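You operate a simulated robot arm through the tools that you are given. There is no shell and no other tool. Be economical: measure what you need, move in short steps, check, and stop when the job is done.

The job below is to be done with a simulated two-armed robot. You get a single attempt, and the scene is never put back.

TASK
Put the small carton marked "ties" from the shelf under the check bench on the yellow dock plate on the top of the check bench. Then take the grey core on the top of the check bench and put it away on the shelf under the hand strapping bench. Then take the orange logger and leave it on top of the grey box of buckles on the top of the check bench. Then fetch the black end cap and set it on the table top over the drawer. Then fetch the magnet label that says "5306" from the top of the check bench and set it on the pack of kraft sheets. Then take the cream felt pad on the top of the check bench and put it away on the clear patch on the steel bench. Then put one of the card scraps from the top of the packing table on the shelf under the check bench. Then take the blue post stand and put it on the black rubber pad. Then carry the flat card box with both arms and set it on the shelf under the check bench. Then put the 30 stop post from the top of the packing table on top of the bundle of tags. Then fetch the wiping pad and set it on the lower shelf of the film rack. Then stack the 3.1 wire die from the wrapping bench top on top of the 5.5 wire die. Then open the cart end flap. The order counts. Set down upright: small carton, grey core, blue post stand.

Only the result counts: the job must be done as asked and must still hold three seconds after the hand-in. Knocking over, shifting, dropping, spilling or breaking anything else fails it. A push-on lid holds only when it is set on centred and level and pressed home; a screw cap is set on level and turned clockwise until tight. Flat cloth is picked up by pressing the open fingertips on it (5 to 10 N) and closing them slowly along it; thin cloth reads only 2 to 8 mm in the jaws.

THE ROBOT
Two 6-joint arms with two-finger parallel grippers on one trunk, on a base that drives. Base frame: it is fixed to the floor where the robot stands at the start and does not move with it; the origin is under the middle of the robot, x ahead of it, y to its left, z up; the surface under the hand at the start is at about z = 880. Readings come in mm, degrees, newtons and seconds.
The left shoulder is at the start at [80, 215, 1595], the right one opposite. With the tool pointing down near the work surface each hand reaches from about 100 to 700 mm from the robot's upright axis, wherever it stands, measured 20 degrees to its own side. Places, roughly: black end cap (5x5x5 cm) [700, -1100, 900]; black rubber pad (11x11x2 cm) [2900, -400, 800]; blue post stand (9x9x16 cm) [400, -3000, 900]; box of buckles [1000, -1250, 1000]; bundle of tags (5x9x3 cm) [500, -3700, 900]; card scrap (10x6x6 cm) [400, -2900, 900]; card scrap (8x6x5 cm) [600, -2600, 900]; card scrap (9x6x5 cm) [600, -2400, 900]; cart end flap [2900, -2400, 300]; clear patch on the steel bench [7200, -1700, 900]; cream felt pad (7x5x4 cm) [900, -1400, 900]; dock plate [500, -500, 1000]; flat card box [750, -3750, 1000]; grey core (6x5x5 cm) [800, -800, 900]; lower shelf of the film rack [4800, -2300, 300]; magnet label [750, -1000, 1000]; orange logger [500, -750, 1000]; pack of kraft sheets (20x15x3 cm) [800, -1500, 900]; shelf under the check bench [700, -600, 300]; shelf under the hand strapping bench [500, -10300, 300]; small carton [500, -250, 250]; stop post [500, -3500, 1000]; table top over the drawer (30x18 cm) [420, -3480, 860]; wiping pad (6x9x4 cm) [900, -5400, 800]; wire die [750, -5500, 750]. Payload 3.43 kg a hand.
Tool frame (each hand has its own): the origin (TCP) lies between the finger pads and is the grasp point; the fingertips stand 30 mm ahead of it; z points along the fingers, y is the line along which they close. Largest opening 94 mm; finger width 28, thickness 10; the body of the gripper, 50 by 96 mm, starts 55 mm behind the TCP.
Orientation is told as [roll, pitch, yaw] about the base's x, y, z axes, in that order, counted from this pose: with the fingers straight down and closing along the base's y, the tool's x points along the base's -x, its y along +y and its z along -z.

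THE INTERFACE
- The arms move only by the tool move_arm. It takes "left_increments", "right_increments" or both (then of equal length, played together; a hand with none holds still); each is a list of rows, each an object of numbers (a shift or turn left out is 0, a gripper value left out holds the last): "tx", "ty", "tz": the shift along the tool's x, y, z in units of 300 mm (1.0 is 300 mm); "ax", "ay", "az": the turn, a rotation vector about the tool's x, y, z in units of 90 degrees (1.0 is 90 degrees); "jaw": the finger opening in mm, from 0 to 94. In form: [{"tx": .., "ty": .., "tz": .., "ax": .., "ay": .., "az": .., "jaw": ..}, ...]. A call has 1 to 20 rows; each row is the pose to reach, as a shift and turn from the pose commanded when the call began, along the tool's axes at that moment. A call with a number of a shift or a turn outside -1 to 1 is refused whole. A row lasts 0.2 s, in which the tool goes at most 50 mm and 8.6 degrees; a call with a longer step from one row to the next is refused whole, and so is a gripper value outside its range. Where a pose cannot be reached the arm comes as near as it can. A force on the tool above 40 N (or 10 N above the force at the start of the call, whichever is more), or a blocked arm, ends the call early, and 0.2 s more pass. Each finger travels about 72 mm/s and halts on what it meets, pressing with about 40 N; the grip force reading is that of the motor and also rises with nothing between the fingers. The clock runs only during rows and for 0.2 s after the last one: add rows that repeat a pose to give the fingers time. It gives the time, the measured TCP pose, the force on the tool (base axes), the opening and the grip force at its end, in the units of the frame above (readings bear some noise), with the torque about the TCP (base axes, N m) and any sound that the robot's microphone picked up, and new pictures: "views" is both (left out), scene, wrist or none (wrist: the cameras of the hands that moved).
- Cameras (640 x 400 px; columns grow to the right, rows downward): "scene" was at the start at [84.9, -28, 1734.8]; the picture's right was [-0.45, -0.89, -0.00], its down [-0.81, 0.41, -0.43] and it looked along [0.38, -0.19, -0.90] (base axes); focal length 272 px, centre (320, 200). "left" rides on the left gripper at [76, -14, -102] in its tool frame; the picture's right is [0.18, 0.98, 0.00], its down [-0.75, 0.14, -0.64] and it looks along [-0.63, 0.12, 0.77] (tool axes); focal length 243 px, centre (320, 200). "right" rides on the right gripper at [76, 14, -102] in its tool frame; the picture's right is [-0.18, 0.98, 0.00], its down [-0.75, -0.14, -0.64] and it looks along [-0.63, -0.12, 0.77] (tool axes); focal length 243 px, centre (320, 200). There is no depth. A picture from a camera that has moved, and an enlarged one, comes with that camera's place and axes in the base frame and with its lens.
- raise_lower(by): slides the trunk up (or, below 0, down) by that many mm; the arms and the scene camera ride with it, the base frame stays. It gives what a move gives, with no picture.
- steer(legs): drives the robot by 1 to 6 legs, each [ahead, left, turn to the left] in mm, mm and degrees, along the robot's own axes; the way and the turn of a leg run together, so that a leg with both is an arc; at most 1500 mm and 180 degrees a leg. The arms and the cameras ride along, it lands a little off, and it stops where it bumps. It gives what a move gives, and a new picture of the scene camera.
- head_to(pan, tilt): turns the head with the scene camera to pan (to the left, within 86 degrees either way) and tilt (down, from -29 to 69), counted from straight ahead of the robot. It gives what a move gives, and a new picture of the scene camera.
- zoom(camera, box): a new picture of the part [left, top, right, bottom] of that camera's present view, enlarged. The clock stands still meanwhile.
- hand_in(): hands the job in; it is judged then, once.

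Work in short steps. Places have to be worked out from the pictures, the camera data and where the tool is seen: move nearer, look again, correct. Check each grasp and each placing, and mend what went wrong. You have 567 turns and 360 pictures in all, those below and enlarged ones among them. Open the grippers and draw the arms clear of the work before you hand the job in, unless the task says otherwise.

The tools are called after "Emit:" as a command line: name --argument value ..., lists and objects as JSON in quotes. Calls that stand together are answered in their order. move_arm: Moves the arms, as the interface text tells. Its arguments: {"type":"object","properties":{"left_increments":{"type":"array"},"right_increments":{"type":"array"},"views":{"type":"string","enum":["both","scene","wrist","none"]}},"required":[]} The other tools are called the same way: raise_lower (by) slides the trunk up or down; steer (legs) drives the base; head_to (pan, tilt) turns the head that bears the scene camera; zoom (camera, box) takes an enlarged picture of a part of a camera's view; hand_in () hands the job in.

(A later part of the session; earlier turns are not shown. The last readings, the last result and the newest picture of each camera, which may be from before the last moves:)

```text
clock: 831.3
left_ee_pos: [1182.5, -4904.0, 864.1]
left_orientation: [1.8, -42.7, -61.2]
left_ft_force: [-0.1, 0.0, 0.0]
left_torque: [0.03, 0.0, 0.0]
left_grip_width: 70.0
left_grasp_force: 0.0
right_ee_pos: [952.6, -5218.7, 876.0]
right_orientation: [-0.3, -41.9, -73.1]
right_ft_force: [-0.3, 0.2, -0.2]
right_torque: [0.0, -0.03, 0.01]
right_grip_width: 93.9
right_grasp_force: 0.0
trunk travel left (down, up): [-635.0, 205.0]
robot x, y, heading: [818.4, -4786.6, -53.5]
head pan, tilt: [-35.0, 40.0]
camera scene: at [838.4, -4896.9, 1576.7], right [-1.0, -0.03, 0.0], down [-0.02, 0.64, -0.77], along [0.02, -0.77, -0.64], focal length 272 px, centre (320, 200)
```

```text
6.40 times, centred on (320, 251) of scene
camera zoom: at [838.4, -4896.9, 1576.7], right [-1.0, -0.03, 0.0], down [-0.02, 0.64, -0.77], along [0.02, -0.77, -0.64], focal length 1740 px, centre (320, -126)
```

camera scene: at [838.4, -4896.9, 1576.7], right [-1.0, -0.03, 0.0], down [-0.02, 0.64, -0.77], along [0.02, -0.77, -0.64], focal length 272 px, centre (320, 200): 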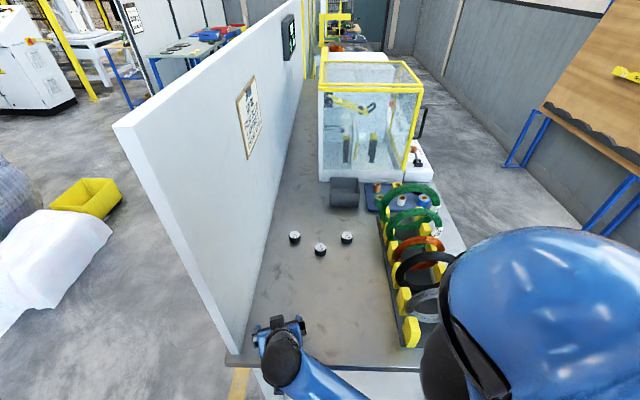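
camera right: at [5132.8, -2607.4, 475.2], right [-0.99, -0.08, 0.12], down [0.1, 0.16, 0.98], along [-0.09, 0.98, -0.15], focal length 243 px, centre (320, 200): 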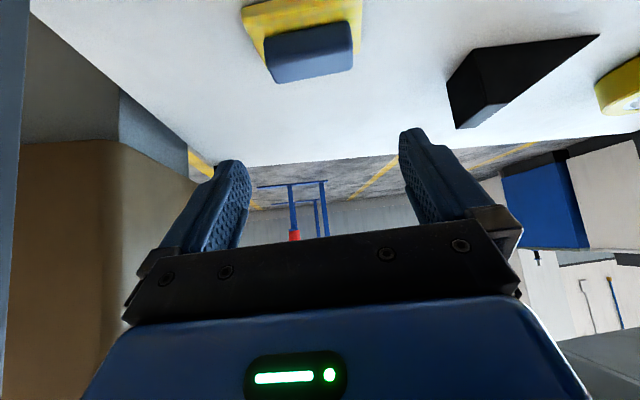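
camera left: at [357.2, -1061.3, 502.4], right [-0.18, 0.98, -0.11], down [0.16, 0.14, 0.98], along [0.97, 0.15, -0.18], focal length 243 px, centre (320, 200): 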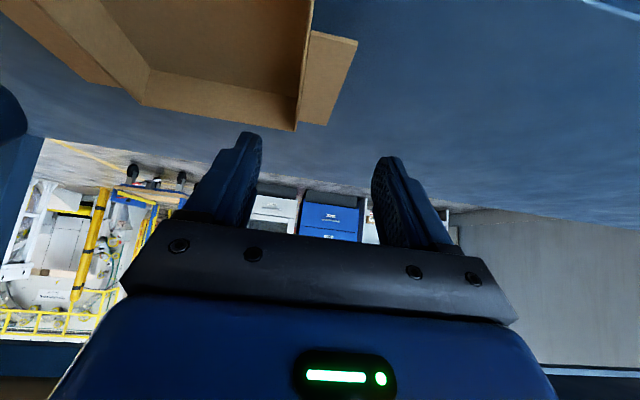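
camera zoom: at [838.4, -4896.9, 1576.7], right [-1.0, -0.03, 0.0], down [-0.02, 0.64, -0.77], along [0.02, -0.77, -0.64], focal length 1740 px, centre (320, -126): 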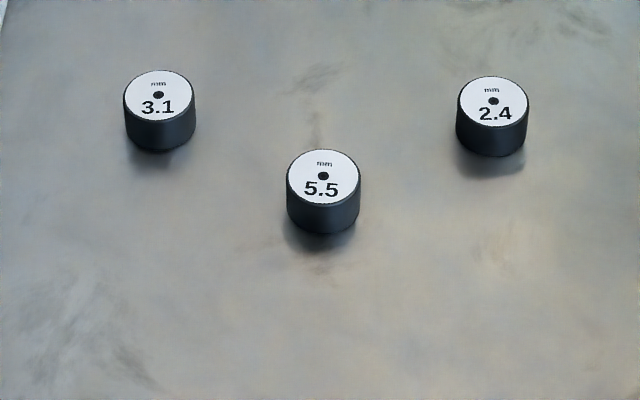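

Bench ≈775; 3.1 at ≈(954,-5611), 5.5 at ≈(854,-5551), die tops ≈801. Move the right hand to a pre-grasp on the 3.1 die.

Emit:
move_arm --right_increments '[{"tx": -0.106, "ty": -0.054, "tz": 0.09, "jaw": 72}, {"tx": -0.212, "ty": -0.108, "tz": 0.18, "jaw": 72}, {"tx": -0.318, "ty": -0.162, "tz": 0.27, "jaw": 72}, {"tx": -0.424, "ty": -0.216, "tz": 0.359, "jaw": 72}, {"tx": -0.53, "ty": -0.27, "tz": 0.449, "jaw": 72}, {"tx": -0.636, "ty": -0.323, "tz": 0.538, "jaw": 72}, {"tx": -0.742, "ty": -0.377, "tz": 0.628, "jaw": 72}, {"tx": -0.742, "ty": -0.377, "tz": 0.628, "jaw": 72}]' --views "wrist"

```text
clock: 833.1
left_ee_pos: [1183.2, -4902.9, 864.0]
left_orientation: [1.8, -42.6, -61.3]
left_ft_force: [0.5, -0.2, 0.1]
left_torque: [0.03, -0.01, 0.01]
left_grip_width: 69.9
left_grasp_force: 0.1
right_ee_pos: [925.1, -5531.2, 888.4]
right_orientation: [-0.3, -41.9, -73.1]
right_ft_force: [0.2, 0.6, 0.1]
right_torque: [-0.02, -0.03, 0.02]
right_grip_width: 72.0
right_grasp_force: 0.1
trunk travel left (down, up): [-635.0, 205.0]
robot x, y, heading: [816.2, -4790.2, -53.6]
head pan, tilt: [-35.0, 40.0]
camera right: at [904.1, -5405.6, 912.4], right [0.98, 0.15, 0.12], down [-0.09, -0.16, 0.98], along [0.17, -0.97, -0.15], focal length 243 px, centre (320, 200)
```

right: 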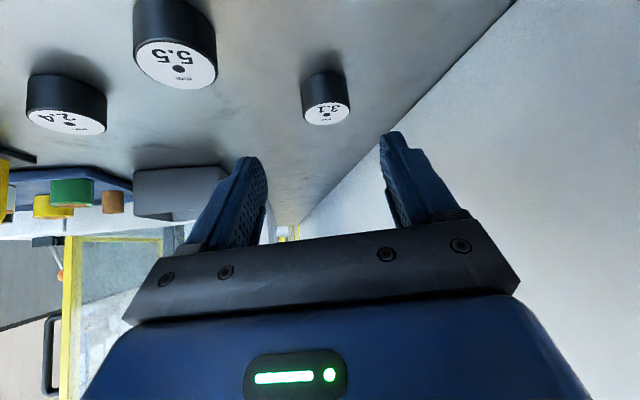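

Emit:
move_arm --right_increments '[{"ty": 0.007, "tz": 0.115}, {"ty": 0.013, "tz": 0.23}, {"ty": 0.02, "tz": 0.346}, {"ty": 0.02, "tz": 0.346}]' --views "wrist"

```text
clock: 834.1
left_ee_pos: [1182.7, -4901.6, 865.2]
left_orientation: [1.8, -42.9, -61.3]
left_ft_force: [1.0, -1.0, -0.2]
left_torque: [0.02, 0.01, 0.01]
left_grip_width: 69.9
left_grasp_force: 0.1
right_ee_pos: [950.4, -5597.6, 811.7]
right_orientation: [-0.3, -42.3, -73.2]
right_ft_force: [-0.4, 2.4, 9.6]
right_torque: [0.06, -0.37, 0.07]
right_grip_width: 71.7
right_grasp_force: 0.1
trunk travel left (down, up): [-635.0, 205.0]
robot x, y, heading: [818.0, -4786.8, -53.9]
head pan, tilt: [-35.0, 40.0]
camera right: at [930.3, -5472.0, 835.8], right [0.98, 0.15, 0.12], down [-0.1, -0.16, 0.98], along [0.17, -0.98, -0.14], focal length 243 px, centre (320, 200)
```

right: 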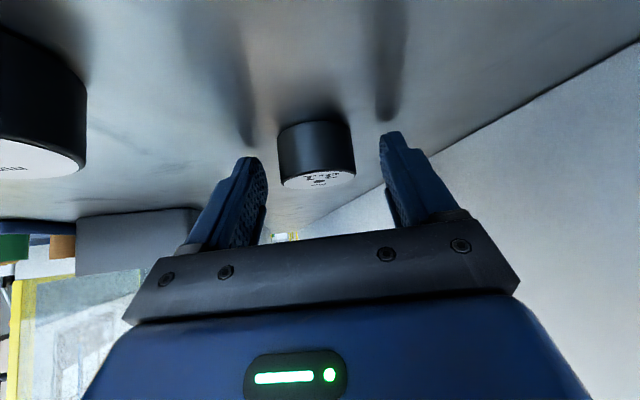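

Fingertips just touch the bench (so top ≈780). Raise 3 mm and close.

Emit:
move_arm --right_increments '[{"tx": -0.009, "tz": -0.01}, {"tx": -0.009, "tz": -0.01}, {"tx": -0.009, "tz": -0.01, "jaw": 25}, {"tx": -0.009, "tz": -0.01, "jaw": 25}, {"tx": -0.009, "tz": -0.01, "jaw": 25}, {"tx": -0.009, "tz": -0.01, "jaw": 25}]' --views "none"

Emit:
move_arm --right_increments '[{"tx": -0.034, "tz": -0.037}, {"tx": -0.067, "tz": -0.074}, {"tx": -0.134, "tz": -0.149}, {"tx": -0.134, "tz": -0.149}]' --views "wrist"

Emit:
zoom --camera "scene" --box '[260, 200, 380, 275]'

```text
clock: 835.5
left_ee_pos: [1182.9, -4903.3, 864.8]
left_orientation: [1.7, -42.6, -61.4]
left_ft_force: [0.5, 0.4, 0.0]
left_torque: [0.0, 0.0, 0.01]
left_grip_width: 70.1
left_grasp_force: 0.0
right_ee_pos: [951.0, -5596.5, 812.1]
right_orientation: [-0.3, -42.0, -73.1]
right_ft_force: [-0.1, 0.8, 0.6]
right_torque: [0.07, -0.06, 0.01]
right_grip_width: 42.0
right_grasp_force: 39.6
trunk travel left (down, up): [-635.0, 205.0]
robot x, y, heading: [820.0, -4790.5, -53.8]
head pan, tilt: [-35.0, 40.0]
```

```text
clock: 836.5
left_ee_pos: [1183.5, -4903.3, 863.5]
left_orientation: [1.7, -42.6, -61.3]
left_ft_force: [0.1, 0.0, -0.3]
left_torque: [0.03, 0.01, -0.03]
left_grip_width: 70.2
left_grasp_force: 0.1
right_ee_pos: [952.8, -5595.9, 868.8]
right_orientation: [-0.3, -41.8, -73.1]
right_ft_force: [-0.2, 0.6, -2.1]
right_torque: [0.04, 0.04, 0.02]
right_grip_width: 42.0
right_grasp_force: 40.1
trunk travel left (down, up): [-635.0, 205.0]
robot x, y, heading: [813.8, -4785.5, -53.8]
head pan, tilt: [-35.0, 40.0]
camera right: at [931.4, -5470.8, 893.9], right [0.98, 0.15, 0.12], down [-0.09, -0.17, 0.98], along [0.17, -0.97, -0.15], focal length 243 px, centre (320, 200)
```

right: 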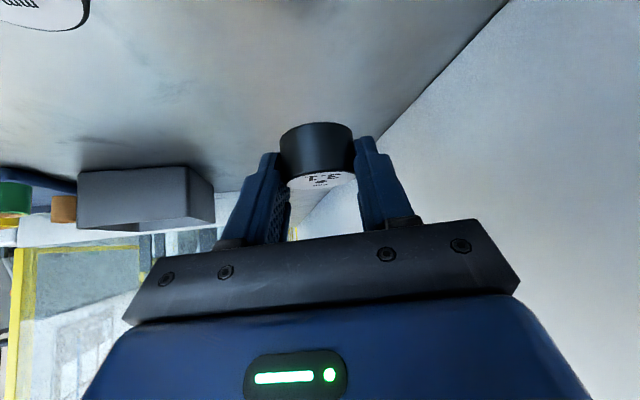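

```text
5.33 times, centred on (320, 238) of scene
camera zoom: at [838.5, -4897.8, 1576.6], right [-1.0, -0.02, 0.0], down [-0.02, 0.64, -0.77], along [0.02, -0.77, -0.64], focal length 1450 px, centre (320, 0)
```

zoom: 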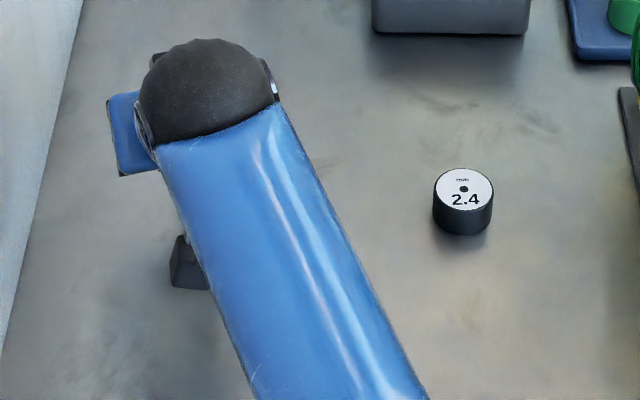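

Held. Die axis is ~7 mm ahead of the TCP. Move it above the 5.5 die and compare.

Emit:
move_arm --right_increments '[{"tx": 0.069, "ty": -0.089, "tz": -0.062}, {"tx": 0.137, "ty": -0.178, "tz": -0.123}, {"tx": 0.206, "ty": -0.267, "tz": -0.185}, {"tx": 0.206, "ty": -0.267, "tz": -0.185}]' --views "wrist"

Emit:
zoom --camera "scene" --box '[260, 200, 380, 275]'

```text
clock: 837.5
left_ee_pos: [1184.8, -4903.9, 864.8]
left_orientation: [1.7, -42.6, -61.3]
left_ft_force: [-0.8, -0.2, -0.5]
left_torque: [-0.01, -0.01, 0.0]
left_grip_width: 69.8
left_grasp_force: 0.1
right_ee_pos: [851.7, -5538.0, 867.4]
right_orientation: [-0.2, -41.8, -73.1]
right_ft_force: [-0.2, -0.6, -3.0]
right_torque: [0.02, 0.01, 0.01]
right_grip_width: 41.8
right_grasp_force: 40.4
trunk travel left (down, up): [-635.0, 205.0]
robot x, y, heading: [825.0, -4790.9, -53.6]
head pan, tilt: [-35.0, 40.0]
camera right: at [831.3, -5413.2, 893.5], right [0.98, 0.15, 0.12], down [-0.09, -0.17, 0.98], along [0.17, -0.97, -0.15], focal length 243 px, centre (320, 200)
```

right: 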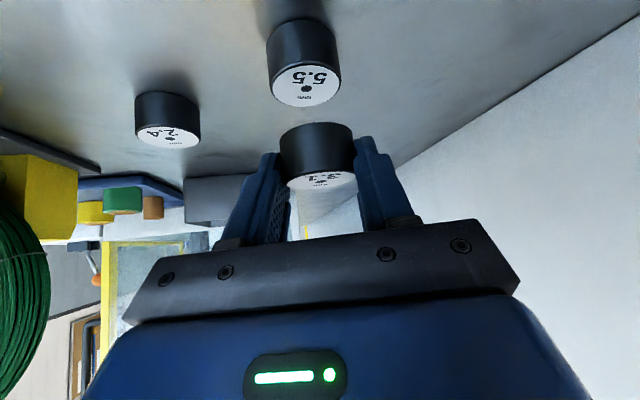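

```text
5.33 times, centred on (320, 238) of scene
camera zoom: at [838.8, -4897.9, 1576.6], right [-1.0, -0.02, 0.0], down [-0.02, 0.64, -0.77], along [0.02, -0.77, -0.64], focal length 1450 px, centre (320, 0)
```

zoom: 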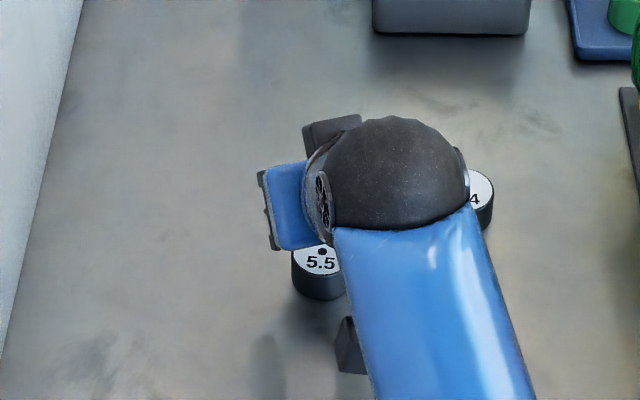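

Emit:
zoom --camera "right" --box '[240, 0, 400, 200]'

```text
2.00 times, centred on (320, 100) of right
camera zoom: at [831.3, -5413.2, 893.5], right [0.98, 0.15, 0.12], down [-0.09, -0.17, 0.98], along [0.17, -0.97, -0.15], focal length 485 px, centre (320, 400)
```

zoom: 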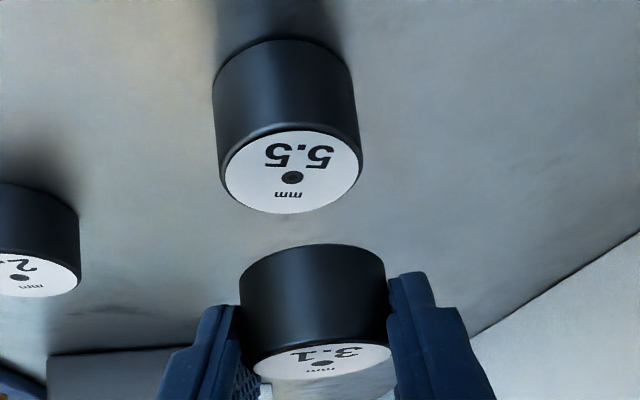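

The held die is ~3 mm (+x) and ~5 mm (-y) off the 5.5 die's axis; correct that and lower 24 mm, then look.

Emit:
move_arm --right_increments '[{"tx": 0.035, "ty": -0.003, "tz": 0.023}, {"tx": 0.0675, "ty": -0.005, "tz": 0.047}, {"tx": 0.0675, "ty": -0.005, "tz": 0.047}]' --views "none"

Emit:
zoom --camera "right" --box '[240, 0, 400, 200]'

```text
clock: 838.3
left_ee_pos: [1183.3, -4904.4, 864.7]
left_orientation: [1.8, -42.6, -61.3]
left_ft_force: [0.4, 0.1, 0.3]
left_torque: [0.02, -0.03, -0.02]
left_grip_width: 70.0
left_grasp_force: 0.1
right_ee_pos: [848.2, -5533.4, 847.3]
right_orientation: [-0.2, -42.0, -73.1]
right_ft_force: [-1.1, -0.3, -2.7]
right_torque: [0.02, -0.02, -0.02]
right_grip_width: 41.9
right_grasp_force: 39.7
trunk travel left (down, up): [-635.0, 205.0]
robot x, y, heading: [816.4, -4787.2, -53.9]
head pan, tilt: [-35.0, 40.0]
```

```text
2.00 times, centred on (320, 100) of right
camera zoom: at [826.8, -5408.5, 871.5], right [0.98, 0.15, 0.12], down [-0.09, -0.17, 0.98], along [0.17, -0.97, -0.15], focal length 485 px, centre (320, 400)
```

zoom: 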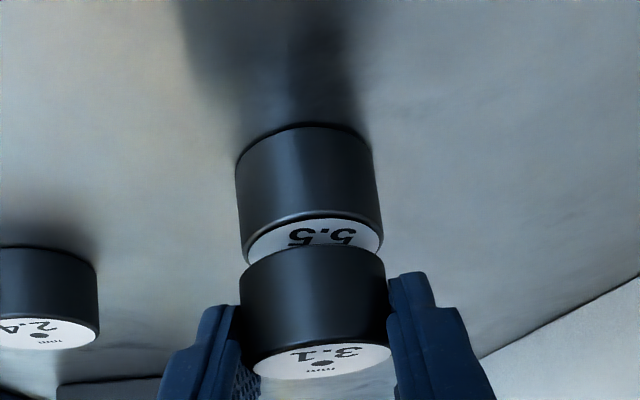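

Laterally aligned; the 5.5 die is ~4–5 mm farther. Nudge forward 4 mm and re-check.

Emit:
move_arm --right_increments '[{"tx": -0.011, "ty": -0.001, "tz": 0.0098}, {"tx": -0.011, "ty": -0.001, "tz": 0.0098}, {"tx": -0.0045, "ty": -0.001, "tz": 0.017}, {"tx": -0.0045, "ty": -0.001, "tz": 0.017}]' --views "none"

Emit:
zoom --camera "right" --box '[260, 30, 388, 190]'

```text
clock: 839.3
left_ee_pos: [1183.2, -4904.7, 864.4]
left_orientation: [1.8, -42.6, -61.3]
left_ft_force: [0.0, -0.4, -0.5]
left_torque: [-0.03, 0.0, 0.04]
left_grip_width: 69.9
left_grasp_force: 0.1
right_ee_pos: [848.7, -5537.8, 845.0]
right_orientation: [-0.2, -42.0, -73.1]
right_ft_force: [-0.4, 1.0, -2.9]
right_torque: [0.02, 0.02, 0.0]
right_grip_width: 42.0
right_grasp_force: 39.7
trunk travel left (down, up): [-635.0, 205.0]
robot x, y, heading: [818.8, -4790.4, -53.6]
head pan, tilt: [-35.0, 40.0]
```

```text
2.50 times, centred on (324, 110) of right
camera zoom: at [828.9, -5412.6, 869.6], right [0.98, 0.15, 0.12], down [-0.09, -0.17, 0.98], along [0.17, -0.97, -0.15], focal length 606 px, centre (310, 425)
```

zoom: 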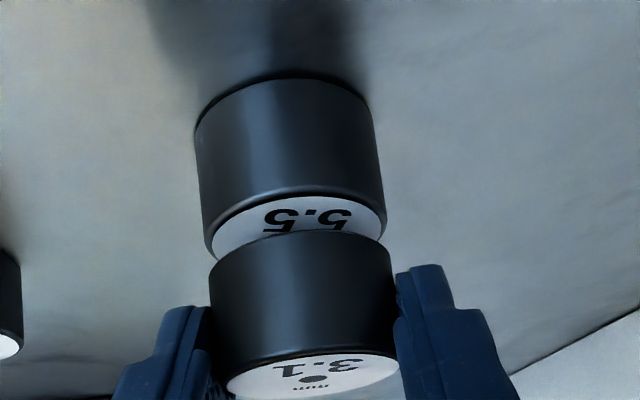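

Edges are now collinear, so it's aligned. Lower straight down in 2 mm steps until contact.

Emit:
move_arm --right_increments '[{"tx": 0.0045, "tz": 0.005}, {"tx": 0.009, "tz": 0.01}, {"tx": 0.0134, "tz": 0.0149}, {"tx": 0.0178, "tz": 0.0198}, {"tx": 0.0178, "tz": 0.0198}]' --views "none"

Emit:
zoom --camera "right" --box '[260, 30, 388, 190]'

```text
clock: 840.5
left_ee_pos: [1181.6, -4903.8, 864.2]
left_orientation: [1.7, -42.8, -61.3]
left_ft_force: [0.0, -0.3, -0.4]
left_torque: [0.0, 0.02, 0.02]
left_grip_width: 69.9
left_grasp_force: 0.0
right_ee_pos: [851.2, -5537.1, 837.1]
right_orientation: [-0.3, -42.0, -73.0]
right_ft_force: [-0.8, -0.1, 5.3]
right_torque: [0.07, -0.08, -0.02]
right_grip_width: 41.7
right_grasp_force: 39.7
trunk travel left (down, up): [-635.0, 205.0]
robot x, y, heading: [815.5, -4780.9, -53.4]
head pan, tilt: [-35.0, 40.0]
```

```text
2.50 times, centred on (324, 110) of right
camera zoom: at [829.1, -5412.2, 862.5], right [0.98, 0.15, 0.12], down [-0.09, -0.16, 0.98], along [0.17, -0.98, -0.15], focal length 606 px, centre (310, 425)
```

zoom: 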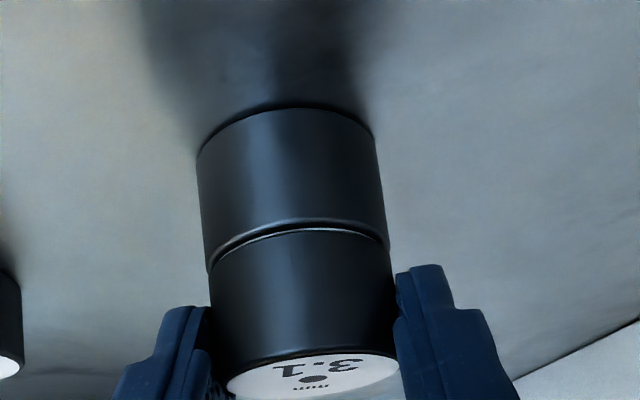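

Seated neatly on the 5.5 die (light contact). Open slowly and retract.

Emit:
move_arm --right_increments '[{"jaw": 46}, {"jaw": 52}, {"jaw": 62}, {"jaw": 74}, {"jaw": 74}]' --views "none"

Emit:
move_arm --right_increments '[{"tz": -0.06}, {"tz": -0.15}, {"tz": -0.28}, {"tz": -0.42}]' --views "wrist"

```text
clock: 841.7
left_ee_pos: [1184.0, -4903.6, 864.4]
left_orientation: [1.7, -42.8, -61.3]
left_ft_force: [0.1, 0.1, 0.3]
left_torque: [0.01, 0.0, 0.0]
left_grip_width: 69.8
left_grasp_force: 0.0
right_ee_pos: [850.8, -5537.6, 836.8]
right_orientation: [-0.2, -41.9, -73.1]
right_ft_force: [0.4, -1.2, -0.2]
right_torque: [0.03, 0.02, 0.03]
right_grip_width: 74.0
right_grasp_force: 0.0
trunk travel left (down, up): [-635.0, 205.0]
robot x, y, heading: [816.9, -4790.3, -53.7]
head pan, tilt: [-35.0, 40.0]
```

```text
clock: 842.7
left_ee_pos: [1183.1, -4903.0, 863.9]
left_orientation: [1.6, -42.8, -61.3]
left_ft_force: [0.1, 0.1, -0.2]
left_torque: [-0.02, 0.0, -0.01]
left_grip_width: 70.0
left_grasp_force: 0.1
right_ee_pos: [824.9, -5453.5, 934.8]
right_orientation: [-0.3, -42.0, -73.1]
right_ft_force: [0.4, -0.1, -0.4]
right_torque: [0.0, 0.05, -0.01]
right_grip_width: 74.1
right_grasp_force: 0.1
trunk travel left (down, up): [-635.0, 205.0]
robot x, y, heading: [819.5, -4785.5, -53.9]
head pan, tilt: [-35.0, 40.0]
camera right: at [804.2, -5328.6, 959.0], right [0.98, 0.15, 0.12], down [-0.09, -0.16, 0.98], along [0.17, -0.97, -0.15], focal length 243 px, centre (320, 200)
```

right: 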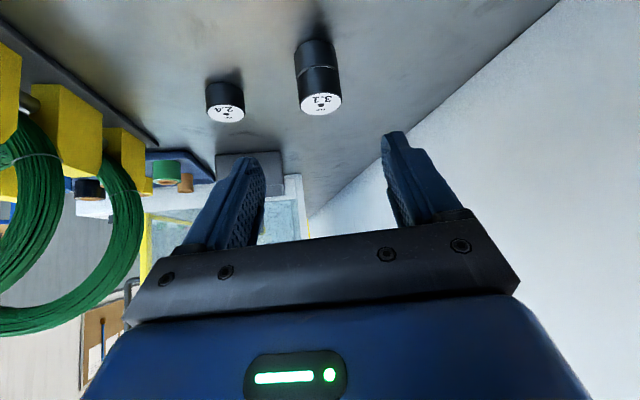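

Dies stacked. Now the cart end flap: back out, raise, drive round toward the cart and look.

Emit:
steer --legs '[[-323, 236, 0]]'

Emit:
raise_lower --by 200

Emit:
steer --legs '[[0, 0, 54], [1250, 30, 0], [250, 700, 0]]'

Emit:
head_to --pan 50 --tilt 35

```text
clock: 845.2
left_ee_pos: [1187.6, -4504.3, 864.9]
left_orientation: [1.9, -42.4, -61.9]
left_ft_force: [-0.4, -0.9, 0.5]
left_torque: [0.0, 0.0, 0.01]
left_grip_width: 69.8
left_grasp_force: 0.0
right_ee_pos: [828.0, -5053.8, 932.4]
right_orientation: [-0.2, -41.9, -73.6]
right_ft_force: [-0.3, -0.1, -0.1]
right_torque: [0.01, 0.0, -0.03]
right_grip_width: 73.9
right_grasp_force: 0.2
trunk travel left (down, up): [-635.0, 205.0]
robot x, y, heading: [822.7, -4386.3, -53.9]
head pan, tilt: [-35.0, 40.0]
camera scene: at [843.6, -4496.1, 1576.5], right [-1.0, -0.02, 0.0], down [-0.01, 0.64, -0.77], along [0.01, -0.77, -0.64], focal length 272 px, centre (320, 200)
```

scene: 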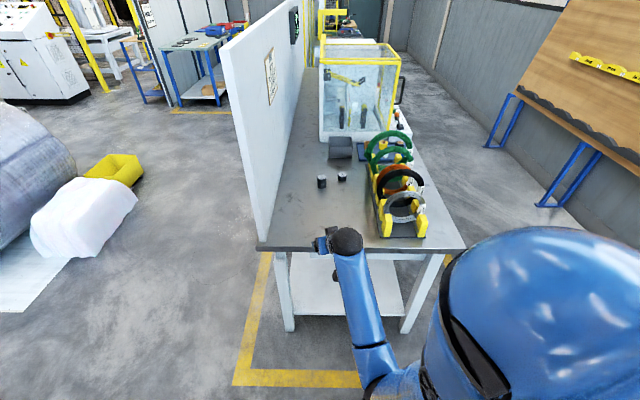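

```text
clock: 847.4
left_ee_pos: [1187.4, -4503.1, 1064.5]
left_orientation: [1.6, -42.6, -61.6]
left_ft_force: [-0.3, 0.8, 0.0]
left_torque: [0.0, 0.01, 0.02]
left_grip_width: 70.1
left_grasp_force: 0.1
right_ee_pos: [827.4, -5053.3, 1132.9]
right_orientation: [-0.3, -41.9, -73.5]
right_ft_force: [-0.6, 0.0, 0.0]
right_torque: [-0.03, 0.01, 0.0]
right_grip_width: 74.1
right_grasp_force: 0.1
trunk travel left (down, up): [-835.0, 5.0]
robot x, y, heading: [823.1, -4385.5, -54.1]
head pan, tilt: [-35.0, 40.0]
```

```text
clock: 859.8
left_ee_pos: [2667.3, -3459.7, 1064.7]
left_orientation: [1.8, -42.8, -8.4]
left_ft_force: [-0.6, 0.6, -0.8]
left_torque: [0.02, 0.01, 0.02]
left_grip_width: 69.9
left_grasp_force: 0.1
right_ee_pos: [2892.7, -4077.0, 1133.5]
right_orientation: [-0.3, -41.9, -20.1]
right_ft_force: [-0.4, -0.2, 0.4]
right_torque: [-0.02, -0.01, 0.03]
right_grip_width: 74.1
right_grasp_force: 0.1
trunk travel left (down, up): [-835.0, 5.0]
robot x, y, heading: [2352.4, -3682.7, -0.6]
head pan, tilt: [-35.0, 40.0]
camera scene: at [2453.9, -3731.4, 1776.6], right [-0.58, -0.81, 0.0], down [-0.52, 0.37, -0.77], along [0.62, -0.44, -0.64], focal length 272 px, centre (320, 200)
```

scene: 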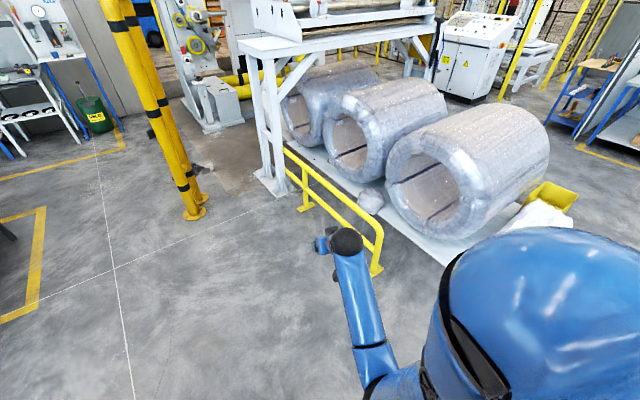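

```text
clock: 861.4
left_ee_pos: [2666.9, -3458.5, 1064.2]
left_orientation: [1.7, -42.8, -8.2]
left_ft_force: [-0.1, -0.3, -0.6]
left_torque: [0.01, -0.01, 0.02]
left_grip_width: 70.0
left_grasp_force: 0.1
right_ee_pos: [2893.1, -4075.2, 1133.4]
right_orientation: [-0.3, -41.9, -20.1]
right_ft_force: [0.0, -0.3, -0.3]
right_torque: [-0.03, 0.01, 0.02]
right_grip_width: 74.0
right_grasp_force: 0.0
trunk travel left (down, up): [-835.0, 5.0]
robot x, y, heading: [2354.0, -3681.5, -0.4]
head pan, tilt: [50.0, 35.0]
camera scene: at [2442.9, -3612.6, 1784.2], right [0.76, -0.65, 0.0], down [-0.37, -0.44, -0.82], along [0.53, 0.62, -0.57], focal length 272 px, centre (320, 200)
```

scene: 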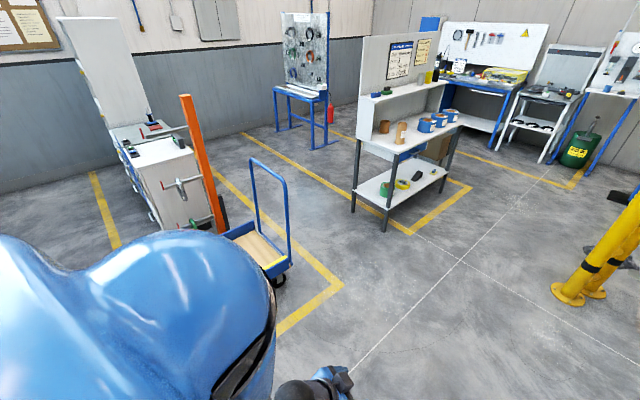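

Emit:
steer --legs '[[0, 0, 90], [100, -350, 0]]'

Emit:
head_to --pan 0 --tilt 42

Emit:
zoom --camera "scene" --box '[200, 80, 440, 230]'

```text
clock: 867.6
left_ee_pos: [2475.6, -3277.0, 1064.6]
left_orientation: [1.6, -42.7, 82.4]
left_ft_force: [0.1, -0.5, -0.5]
left_torque: [0.0, 0.01, 0.02]
left_grip_width: 69.9
left_grasp_force: 0.2
right_ee_pos: [3089.4, -3044.1, 1133.8]
right_orientation: [-0.5, -42.1, 70.6]
right_ft_force: [-0.1, -0.1, 0.6]
right_torque: [-0.01, 0.0, -0.05]
right_grip_width: 74.4
right_grasp_force: 0.1
trunk travel left (down, up): [-835.0, 5.0]
robot x, y, heading: [2702.7, -3583.0, 90.1]
head pan, tilt: [50.0, 35.0]
camera scene: at [2630.6, -3499.9, 1784.1], right [0.64, 0.77, 0.0], down [0.44, -0.37, -0.82], along [-0.63, 0.53, -0.57], focal length 272 px, centre (320, 200)
```

scene: 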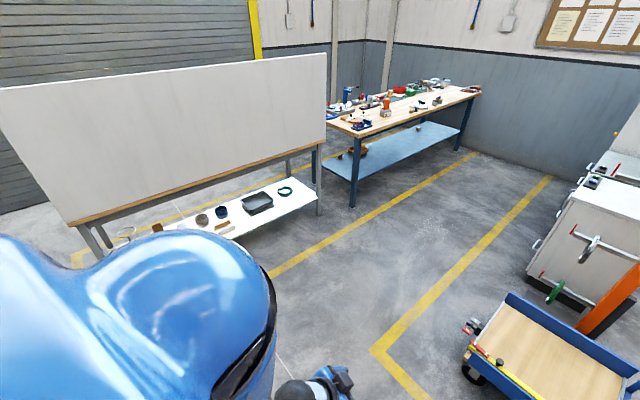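

```text
clock: 868.8
left_ee_pos: [2477.3, -3275.9, 1064.6]
left_orientation: [1.7, -42.6, 82.4]
left_ft_force: [-0.3, -0.2, 0.2]
left_torque: [-0.01, 0.05, -0.01]
left_grip_width: 70.3
left_grasp_force: 0.2
right_ee_pos: [3092.3, -3042.6, 1132.6]
right_orientation: [-0.4, -41.9, 70.5]
right_ft_force: [-0.2, -1.4, 0.3]
right_torque: [0.01, -0.01, -0.01]
right_grip_width: 74.1
right_grasp_force: 0.1
trunk travel left (down, up): [-835.0, 5.0]
robot x, y, heading: [2702.0, -3585.9, 90.1]
head pan, tilt: [0.0, 42.0]
camera scene: at [2702.0, -3471.7, 1773.7], right [1.0, 0.0, 0.0], down [0.0, -0.67, -0.74], along [0.0, 0.74, -0.67], focal length 272 px, centre (320, 200)
```

scene: 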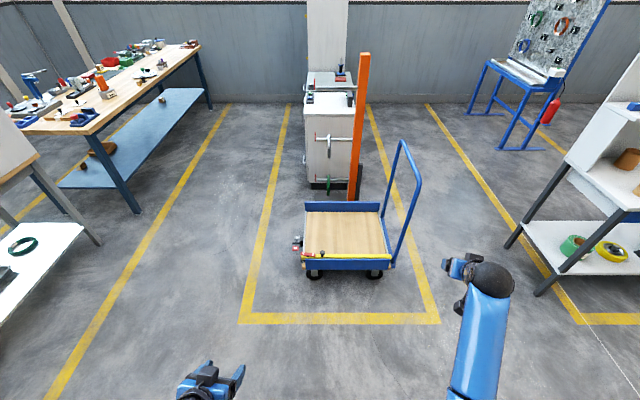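

```text
2.67 times, centred on (320, 155) of scene
camera zoom: at [2702.0, -3471.7, 1773.7], right [1.0, 0.0, 0.0], down [0.0, -0.67, -0.74], along [0.0, 0.74, -0.67], focal length 725 px, centre (320, 320)
```

zoom: 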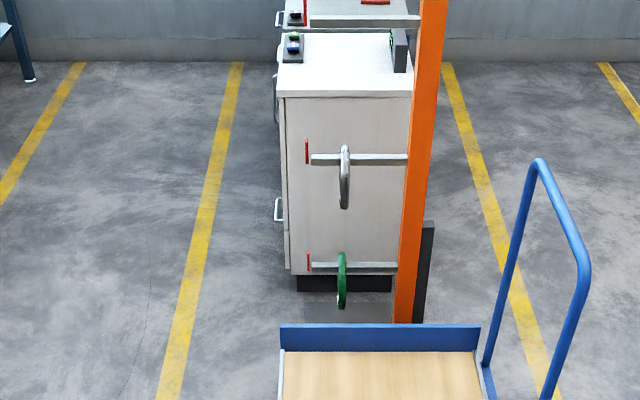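

Emit:
zoom --camera "scene" --box '[270, 180, 430, 290]'

```text
3.64 times, centred on (350, 235) of scene
camera zoom: at [2702.0, -3471.7, 1773.7], right [1.0, 0.0, 0.0], down [0.0, -0.67, -0.74], along [0.0, 0.74, -0.67], focal length 988 px, centre (211, 73)
```

zoom: 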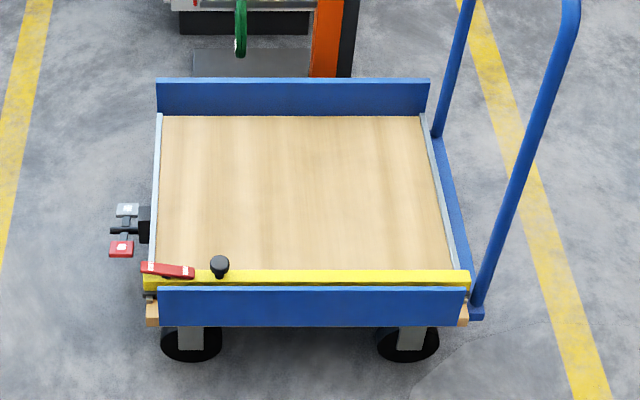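

The end flap is the near (−y) side at y≈-2390, with a yellow bar, red lever and black knob. Get closer and lower for a good look.

Emit:
steer --legs '[[420, 0, 0]]'

Emit:
raise_lower --by -400

Emit:
raise_lower --by -200

Emit:
head_to --pan -8 --tilt 45

Emit:
zoom --camera "scene" --box '[180, 80, 440, 243]'

```text
clock: 871.3
left_ee_pos: [2477.4, -2872.0, 1065.4]
left_orientation: [1.8, -42.7, 82.2]
left_ft_force: [-0.7, -0.7, -0.1]
left_torque: [0.01, 0.0, 0.01]
left_grip_width: 70.0
left_grasp_force: 0.0
right_ee_pos: [3092.0, -2639.1, 1135.5]
right_orientation: [-0.4, -42.0, 70.5]
right_ft_force: [0.7, 0.8, 0.2]
right_torque: [0.01, 0.0, 0.03]
right_grip_width: 74.1
right_grasp_force: 0.1
trunk travel left (down, up): [-835.0, 5.0]
robot x, y, heading: [2700.7, -3178.9, 90.2]
head pan, tilt: [0.0, 42.0]
camera scene: at [2701.9, -3069.3, 1774.0], right [1.0, 0.0, 0.0], down [0.0, -0.67, -0.74], along [0.0, 0.74, -0.67], focal length 272 px, centre (320, 200)
```

scene: 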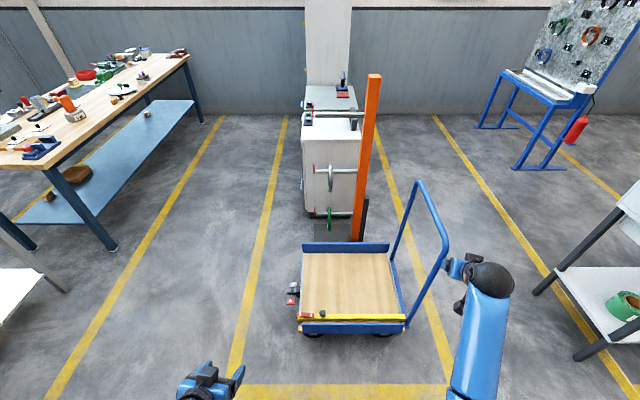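

```text
clock: 875.1
left_ee_pos: [2477.9, -2869.6, 664.4]
left_orientation: [1.8, -42.7, 82.4]
left_ft_force: [-0.7, 0.6, 1.1]
left_torque: [0.01, 0.01, 0.01]
left_grip_width: 70.1
left_grasp_force: 0.0
right_ee_pos: [3091.8, -2636.6, 733.3]
right_orientation: [-0.3, -42.0, 70.6]
right_ft_force: [-0.1, 0.5, 0.4]
right_torque: [0.01, 0.0, 0.0]
right_grip_width: 74.1
right_grasp_force: 0.1
trunk travel left (down, up): [-435.0, 405.0]
robot x, y, heading: [2700.1, -3174.7, 90.1]
head pan, tilt: [0.0, 42.0]
```

```text
clock: 877.3
left_ee_pos: [2477.1, -2869.3, 464.1]
left_orientation: [1.8, -42.7, 82.2]
left_ft_force: [0.4, -0.2, 0.7]
left_torque: [-0.03, 0.01, 0.03]
left_grip_width: 70.1
left_grasp_force: 0.2
right_ee_pos: [3092.9, -2636.6, 534.0]
right_orientation: [-0.3, -42.0, 70.5]
right_ft_force: [0.1, 0.4, 0.8]
right_torque: [0.02, 0.03, 0.01]
right_grip_width: 73.9
right_grasp_force: 0.1
trunk travel left (down, up): [-235.0, 605.0]
robot x, y, heading: [2703.4, -3176.1, 90.2]
head pan, tilt: [0.0, 42.0]
```

```text
clock: 878.0
left_ee_pos: [2477.1, -2868.7, 464.5]
left_orientation: [1.8, -42.7, 82.3]
left_ft_force: [0.7, 0.4, -0.7]
left_torque: [0.0, -0.05, 0.0]
left_grip_width: 70.0
left_grasp_force: 0.1
right_ee_pos: [3091.2, -2636.4, 533.3]
right_orientation: [-0.3, -41.9, 70.4]
right_ft_force: [-0.4, -0.6, -0.1]
right_torque: [-0.01, -0.02, -0.01]
right_grip_width: 74.2
right_grasp_force: 0.0
trunk travel left (down, up): [-235.0, 605.0]
robot x, y, heading: [2701.6, -3179.5, 90.2]
head pan, tilt: [-8.0, 45.0]
camera scene: at [2713.2, -3068.5, 1169.4], right [0.99, -0.14, 0.0], down [-0.1, -0.7, -0.71], along [0.1, 0.7, -0.71], focal length 272 px, centre (320, 200)
```

scene: 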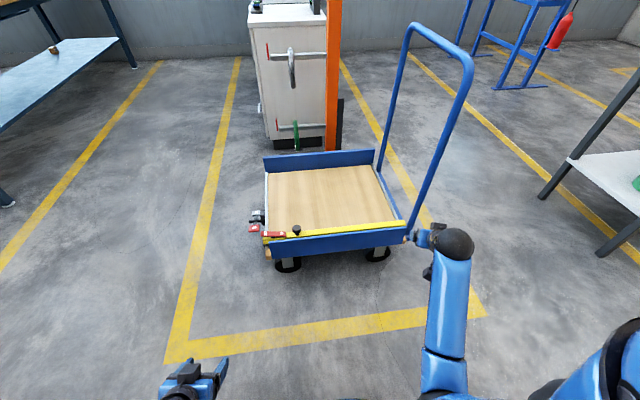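

```text
2.45 times, centred on (310, 162) of scene
camera zoom: at [2713.2, -3068.5, 1169.4], right [0.99, -0.14, 0.0], down [-0.1, -0.7, -0.71], along [0.1, 0.7, -0.71], focal length 667 px, centre (344, 294)
```

zoom: 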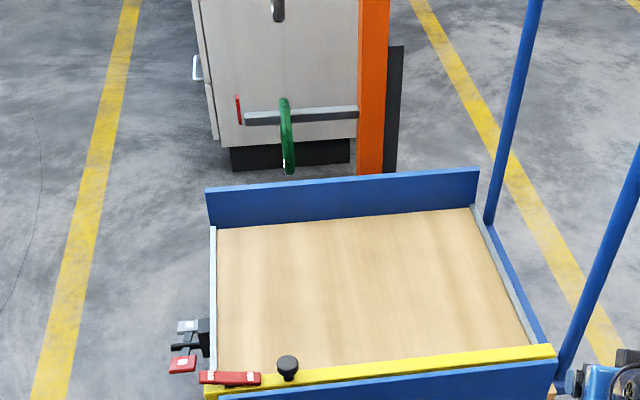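

Emit:
zoom --camera "scene" --box '[240, 200, 320, 275]'

Emit:
zoom --camera "right" --box '[0, 0, 640, 400]'

```text
5.33 times, centred on (280, 238) of scene
camera zoom: at [2713.2, -3068.5, 1169.4], right [0.99, -0.14, 0.0], down [-0.1, -0.7, -0.71], along [0.1, 0.7, -0.71], focal length 1450 px, centre (533, 0)
```

zoom: 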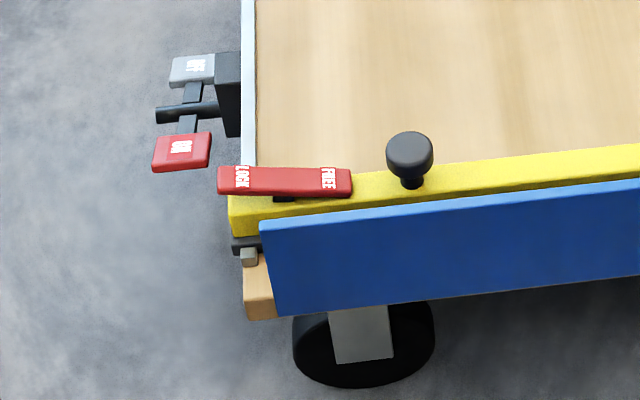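

```text
1.00 times, centred on (320, 200) of right (not enlarged: the box is as wide or as high as the picture)
camera zoom: at [3037.3, -2748.7, 558.2], right [-0.88, 0.46, 0.12], down [0.17, 0.08, 0.98], along [0.44, 0.88, -0.15], focal length 243 px, centre (320, 200)
```

zoom: 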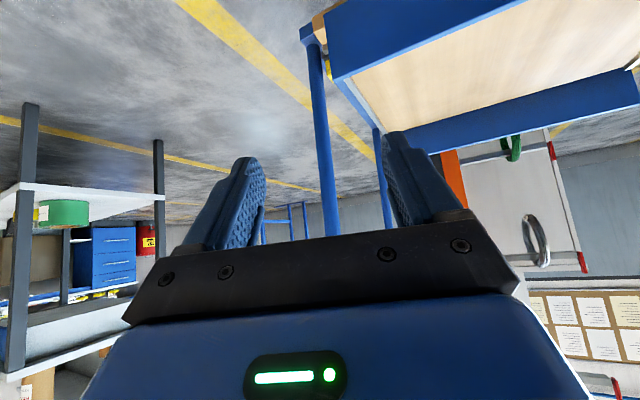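

There's a LOCK/FREE red lever at ≈(2622,-2383,311) and a black knob at ≈(2715,-2385,330). Bring the left wrist camera closer to understand the latch.

Emit:
steer --legs '[[180, 100, 0]]'

Emit:
move_arm --left_increments '[{"ty": -0.14, "tz": 0.02, "tx": -0.02}, {"ty": -0.28, "tz": 0.04, "tx": -0.04}, {"ty": -0.42, "tz": 0.06, "tx": -0.06}, {"ty": -0.56, "tz": 0.08, "tx": -0.08}, {"ty": -0.7, "tz": 0.1, "tx": -0.1}, {"ty": -0.8, "tz": 0.12, "tx": -0.12}, {"ty": -0.8, "tz": 0.12, "tx": -0.12}]' --views "wrist"

```text
clock: 879.6
left_ee_pos: [2375.8, -2689.6, 463.8]
left_orientation: [1.7, -42.7, 82.2]
left_ft_force: [0.1, 0.3, -0.2]
left_torque: [-0.03, 0.01, 0.02]
left_grip_width: 69.9
left_grasp_force: 0.1
right_ee_pos: [2991.8, -2458.2, 534.4]
right_orientation: [-0.4, -41.8, 70.5]
right_ft_force: [-0.5, 1.0, 0.8]
right_torque: [-0.01, 0.04, -0.01]
right_grip_width: 74.1
right_grasp_force: 0.0
trunk travel left (down, up): [-235.0, 605.0]
robot x, y, heading: [2603.1, -3002.4, 89.9]
head pan, tilt: [-8.0, 45.0]
camera scene: at [2612.6, -2888.8, 1169.2], right [0.99, -0.14, 0.0], down [-0.1, -0.7, -0.71], along [0.1, 0.7, -0.71], focal length 272 px, centre (320, 200)
```

scene: 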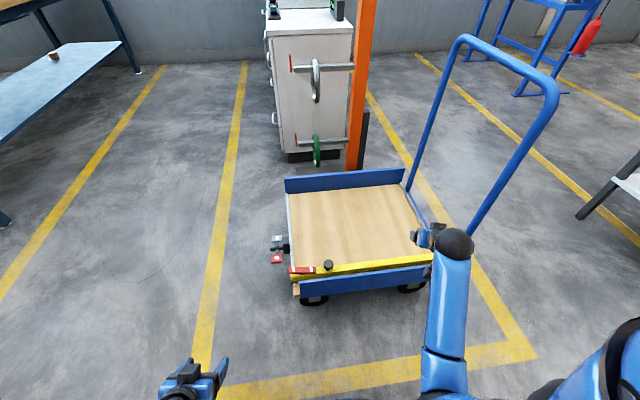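

```text
clock: 881.2
left_ee_pos: [2621.9, -2666.7, 458.6]
left_orientation: [1.9, -42.8, 82.2]
left_ft_force: [-0.7, -0.8, -0.2]
left_torque: [0.01, -0.01, -0.01]
left_grip_width: 70.1
left_grasp_force: 0.1
right_ee_pos: [2992.1, -2457.8, 533.2]
right_orientation: [-0.3, -41.9, 70.6]
right_ft_force: [0.2, 0.4, -0.4]
right_torque: [-0.03, -0.02, 0.03]
right_grip_width: 74.0
right_grasp_force: 0.1
trunk travel left (down, up): [-235.0, 605.0]
robot x, y, heading: [2599.1, -2999.0, 90.2]
head pan, tilt: [-8.0, 45.0]
camera left: at [2621.8, -2794.0, 482.8], right [-0.99, -0.02, -0.1], down [-0.1, 0.13, 0.99], along [-0.01, 0.99, -0.13], focal length 243 px, centre (320, 200)
```

left: 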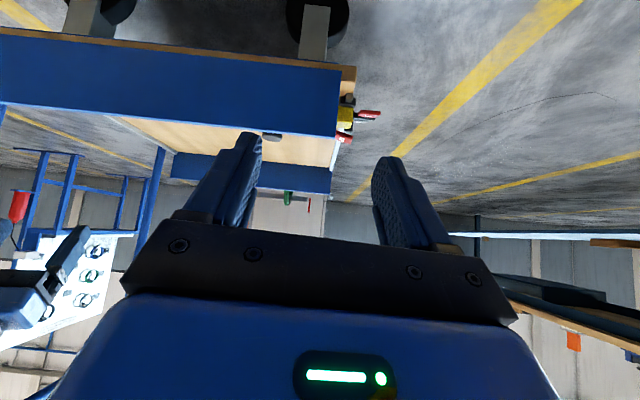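

Emit:
zoom --camera "left" --box '[240, 40, 400, 165]'

Emit:
zoom --camera "scene" --box '[260, 225, 360, 310]'

```text
3.20 times, centred on (320, 102) of left
camera zoom: at [2621.8, -2794.0, 482.8], right [-0.99, -0.02, -0.1], down [-0.1, 0.13, 0.99], along [-0.01, 0.99, -0.13], focal length 776 px, centre (320, 512)
```

zoom: 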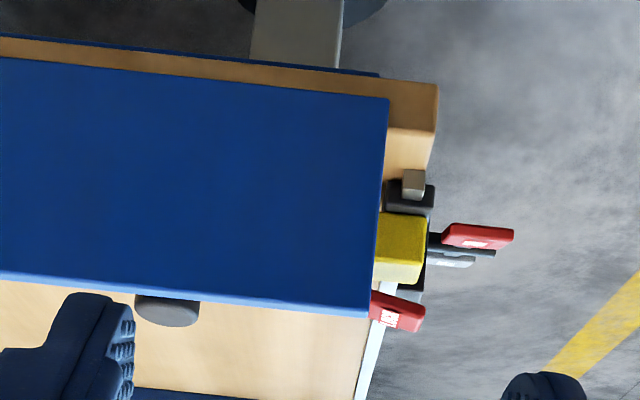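

```text
4.71 times, centred on (310, 268) of scene
camera zoom: at [2612.9, -2889.7, 1169.4], right [0.99, -0.14, 0.0], down [-0.1, -0.7, -0.71], along [0.1, 0.7, -0.71], focal length 1279 px, centre (367, -118)
```

zoom: 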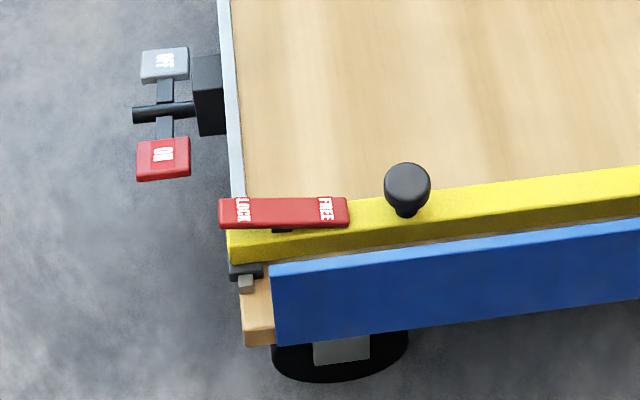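

Let me view the latch lever from above with the left wrist camera (hand more vertical).

Emit:
move_arm --left_increments '[{"tx": -0.138, "ty": 0.004, "tz": 0.057, "ay": 0.0625}, {"tx": -0.275, "ty": 0.008, "tz": 0.115, "ay": 0.125}, {"tx": -0.413, "ty": 0.012, "tz": 0.172, "ay": 0.1875}, {"tx": -0.551, "ty": 0.016, "tz": 0.229, "ay": 0.25}, {"tx": -0.551, "ty": 0.016, "tz": 0.229, "ay": 0.25}]' --views "wrist"

Emit:
zoom --camera "left" --box '[170, 0, 410, 150]'

```text
clock: 882.4
left_ee_pos: [2635.9, -2497.9, 514.9]
left_orientation: [1.4, -20.2, 82.9]
left_ft_force: [0.0, 0.3, 0.2]
left_torque: [0.03, -0.03, -0.03]
left_grip_width: 69.7
left_grasp_force: 0.1
right_ee_pos: [2991.8, -2459.2, 533.4]
right_orientation: [-0.3, -42.0, 70.6]
right_ft_force: [0.4, 0.5, 0.0]
right_torque: [-0.02, 0.02, 0.03]
right_grip_width: 74.2
right_grasp_force: 0.0
trunk travel left (down, up): [-235.0, 605.0]
robot x, y, heading: [2601.1, -3001.7, 89.7]
head pan, tilt: [-8.0, 45.0]
camera left: at [2639.9, -2606.7, 585.5], right [-1.0, -0.06, -0.04], down [-0.06, 0.5, 0.86], along [-0.03, 0.87, -0.5], focal length 243 px, centre (320, 200)
```

left: 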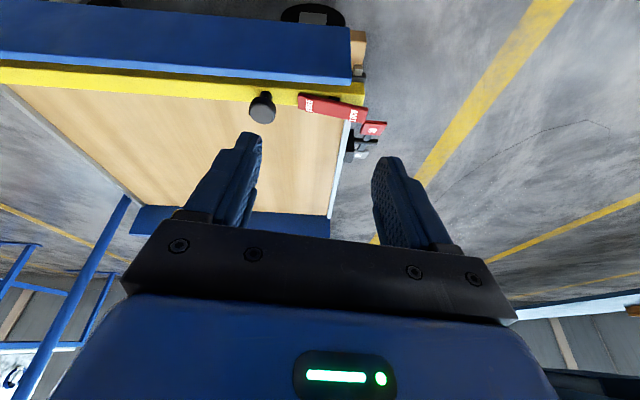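

```text
2.67 times, centred on (290, 75) of left
camera zoom: at [2639.9, -2606.7, 585.5], right [-1.0, -0.06, -0.04], down [-0.06, 0.5, 0.86], along [-0.03, 0.87, -0.5], focal length 647 px, centre (400, 533)
```

zoom: 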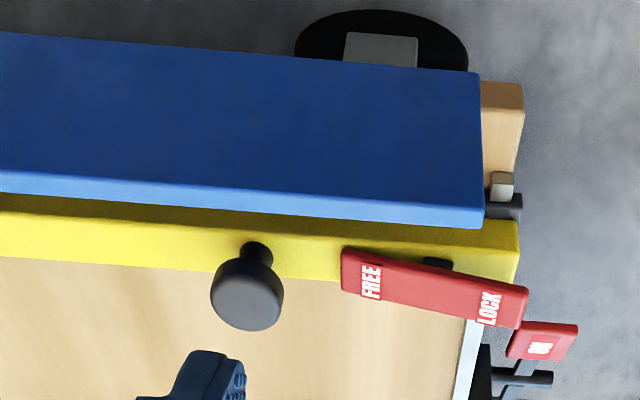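

Emit:
zoom --camera "scene" --box '[370, 220, 470, 310]'

Emit:
zoom --camera "left" --box '[0, 0, 240, 150]'

```text
4.44 times, centred on (420, 265) of scene
camera zoom: at [2612.9, -2889.9, 1169.4], right [0.99, -0.14, 0.0], down [-0.1, -0.7, -0.71], along [0.1, 0.7, -0.71], focal length 1208 px, centre (-124, -89)
```

zoom: 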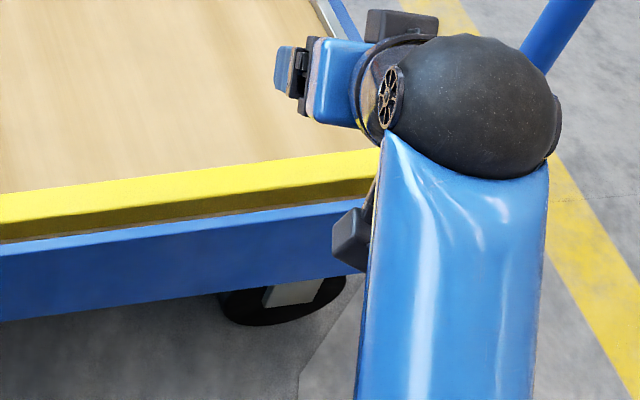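

```text
2.67 times, centred on (120, 75) of left
camera zoom: at [2639.9, -2606.7, 585.5], right [-1.0, -0.06, -0.04], down [-0.06, 0.5, 0.86], along [-0.03, 0.87, -0.5], focal length 647 px, centre (853, 533)
```

zoom: 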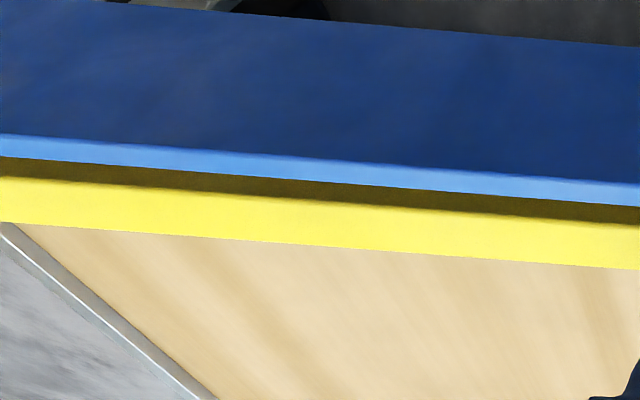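

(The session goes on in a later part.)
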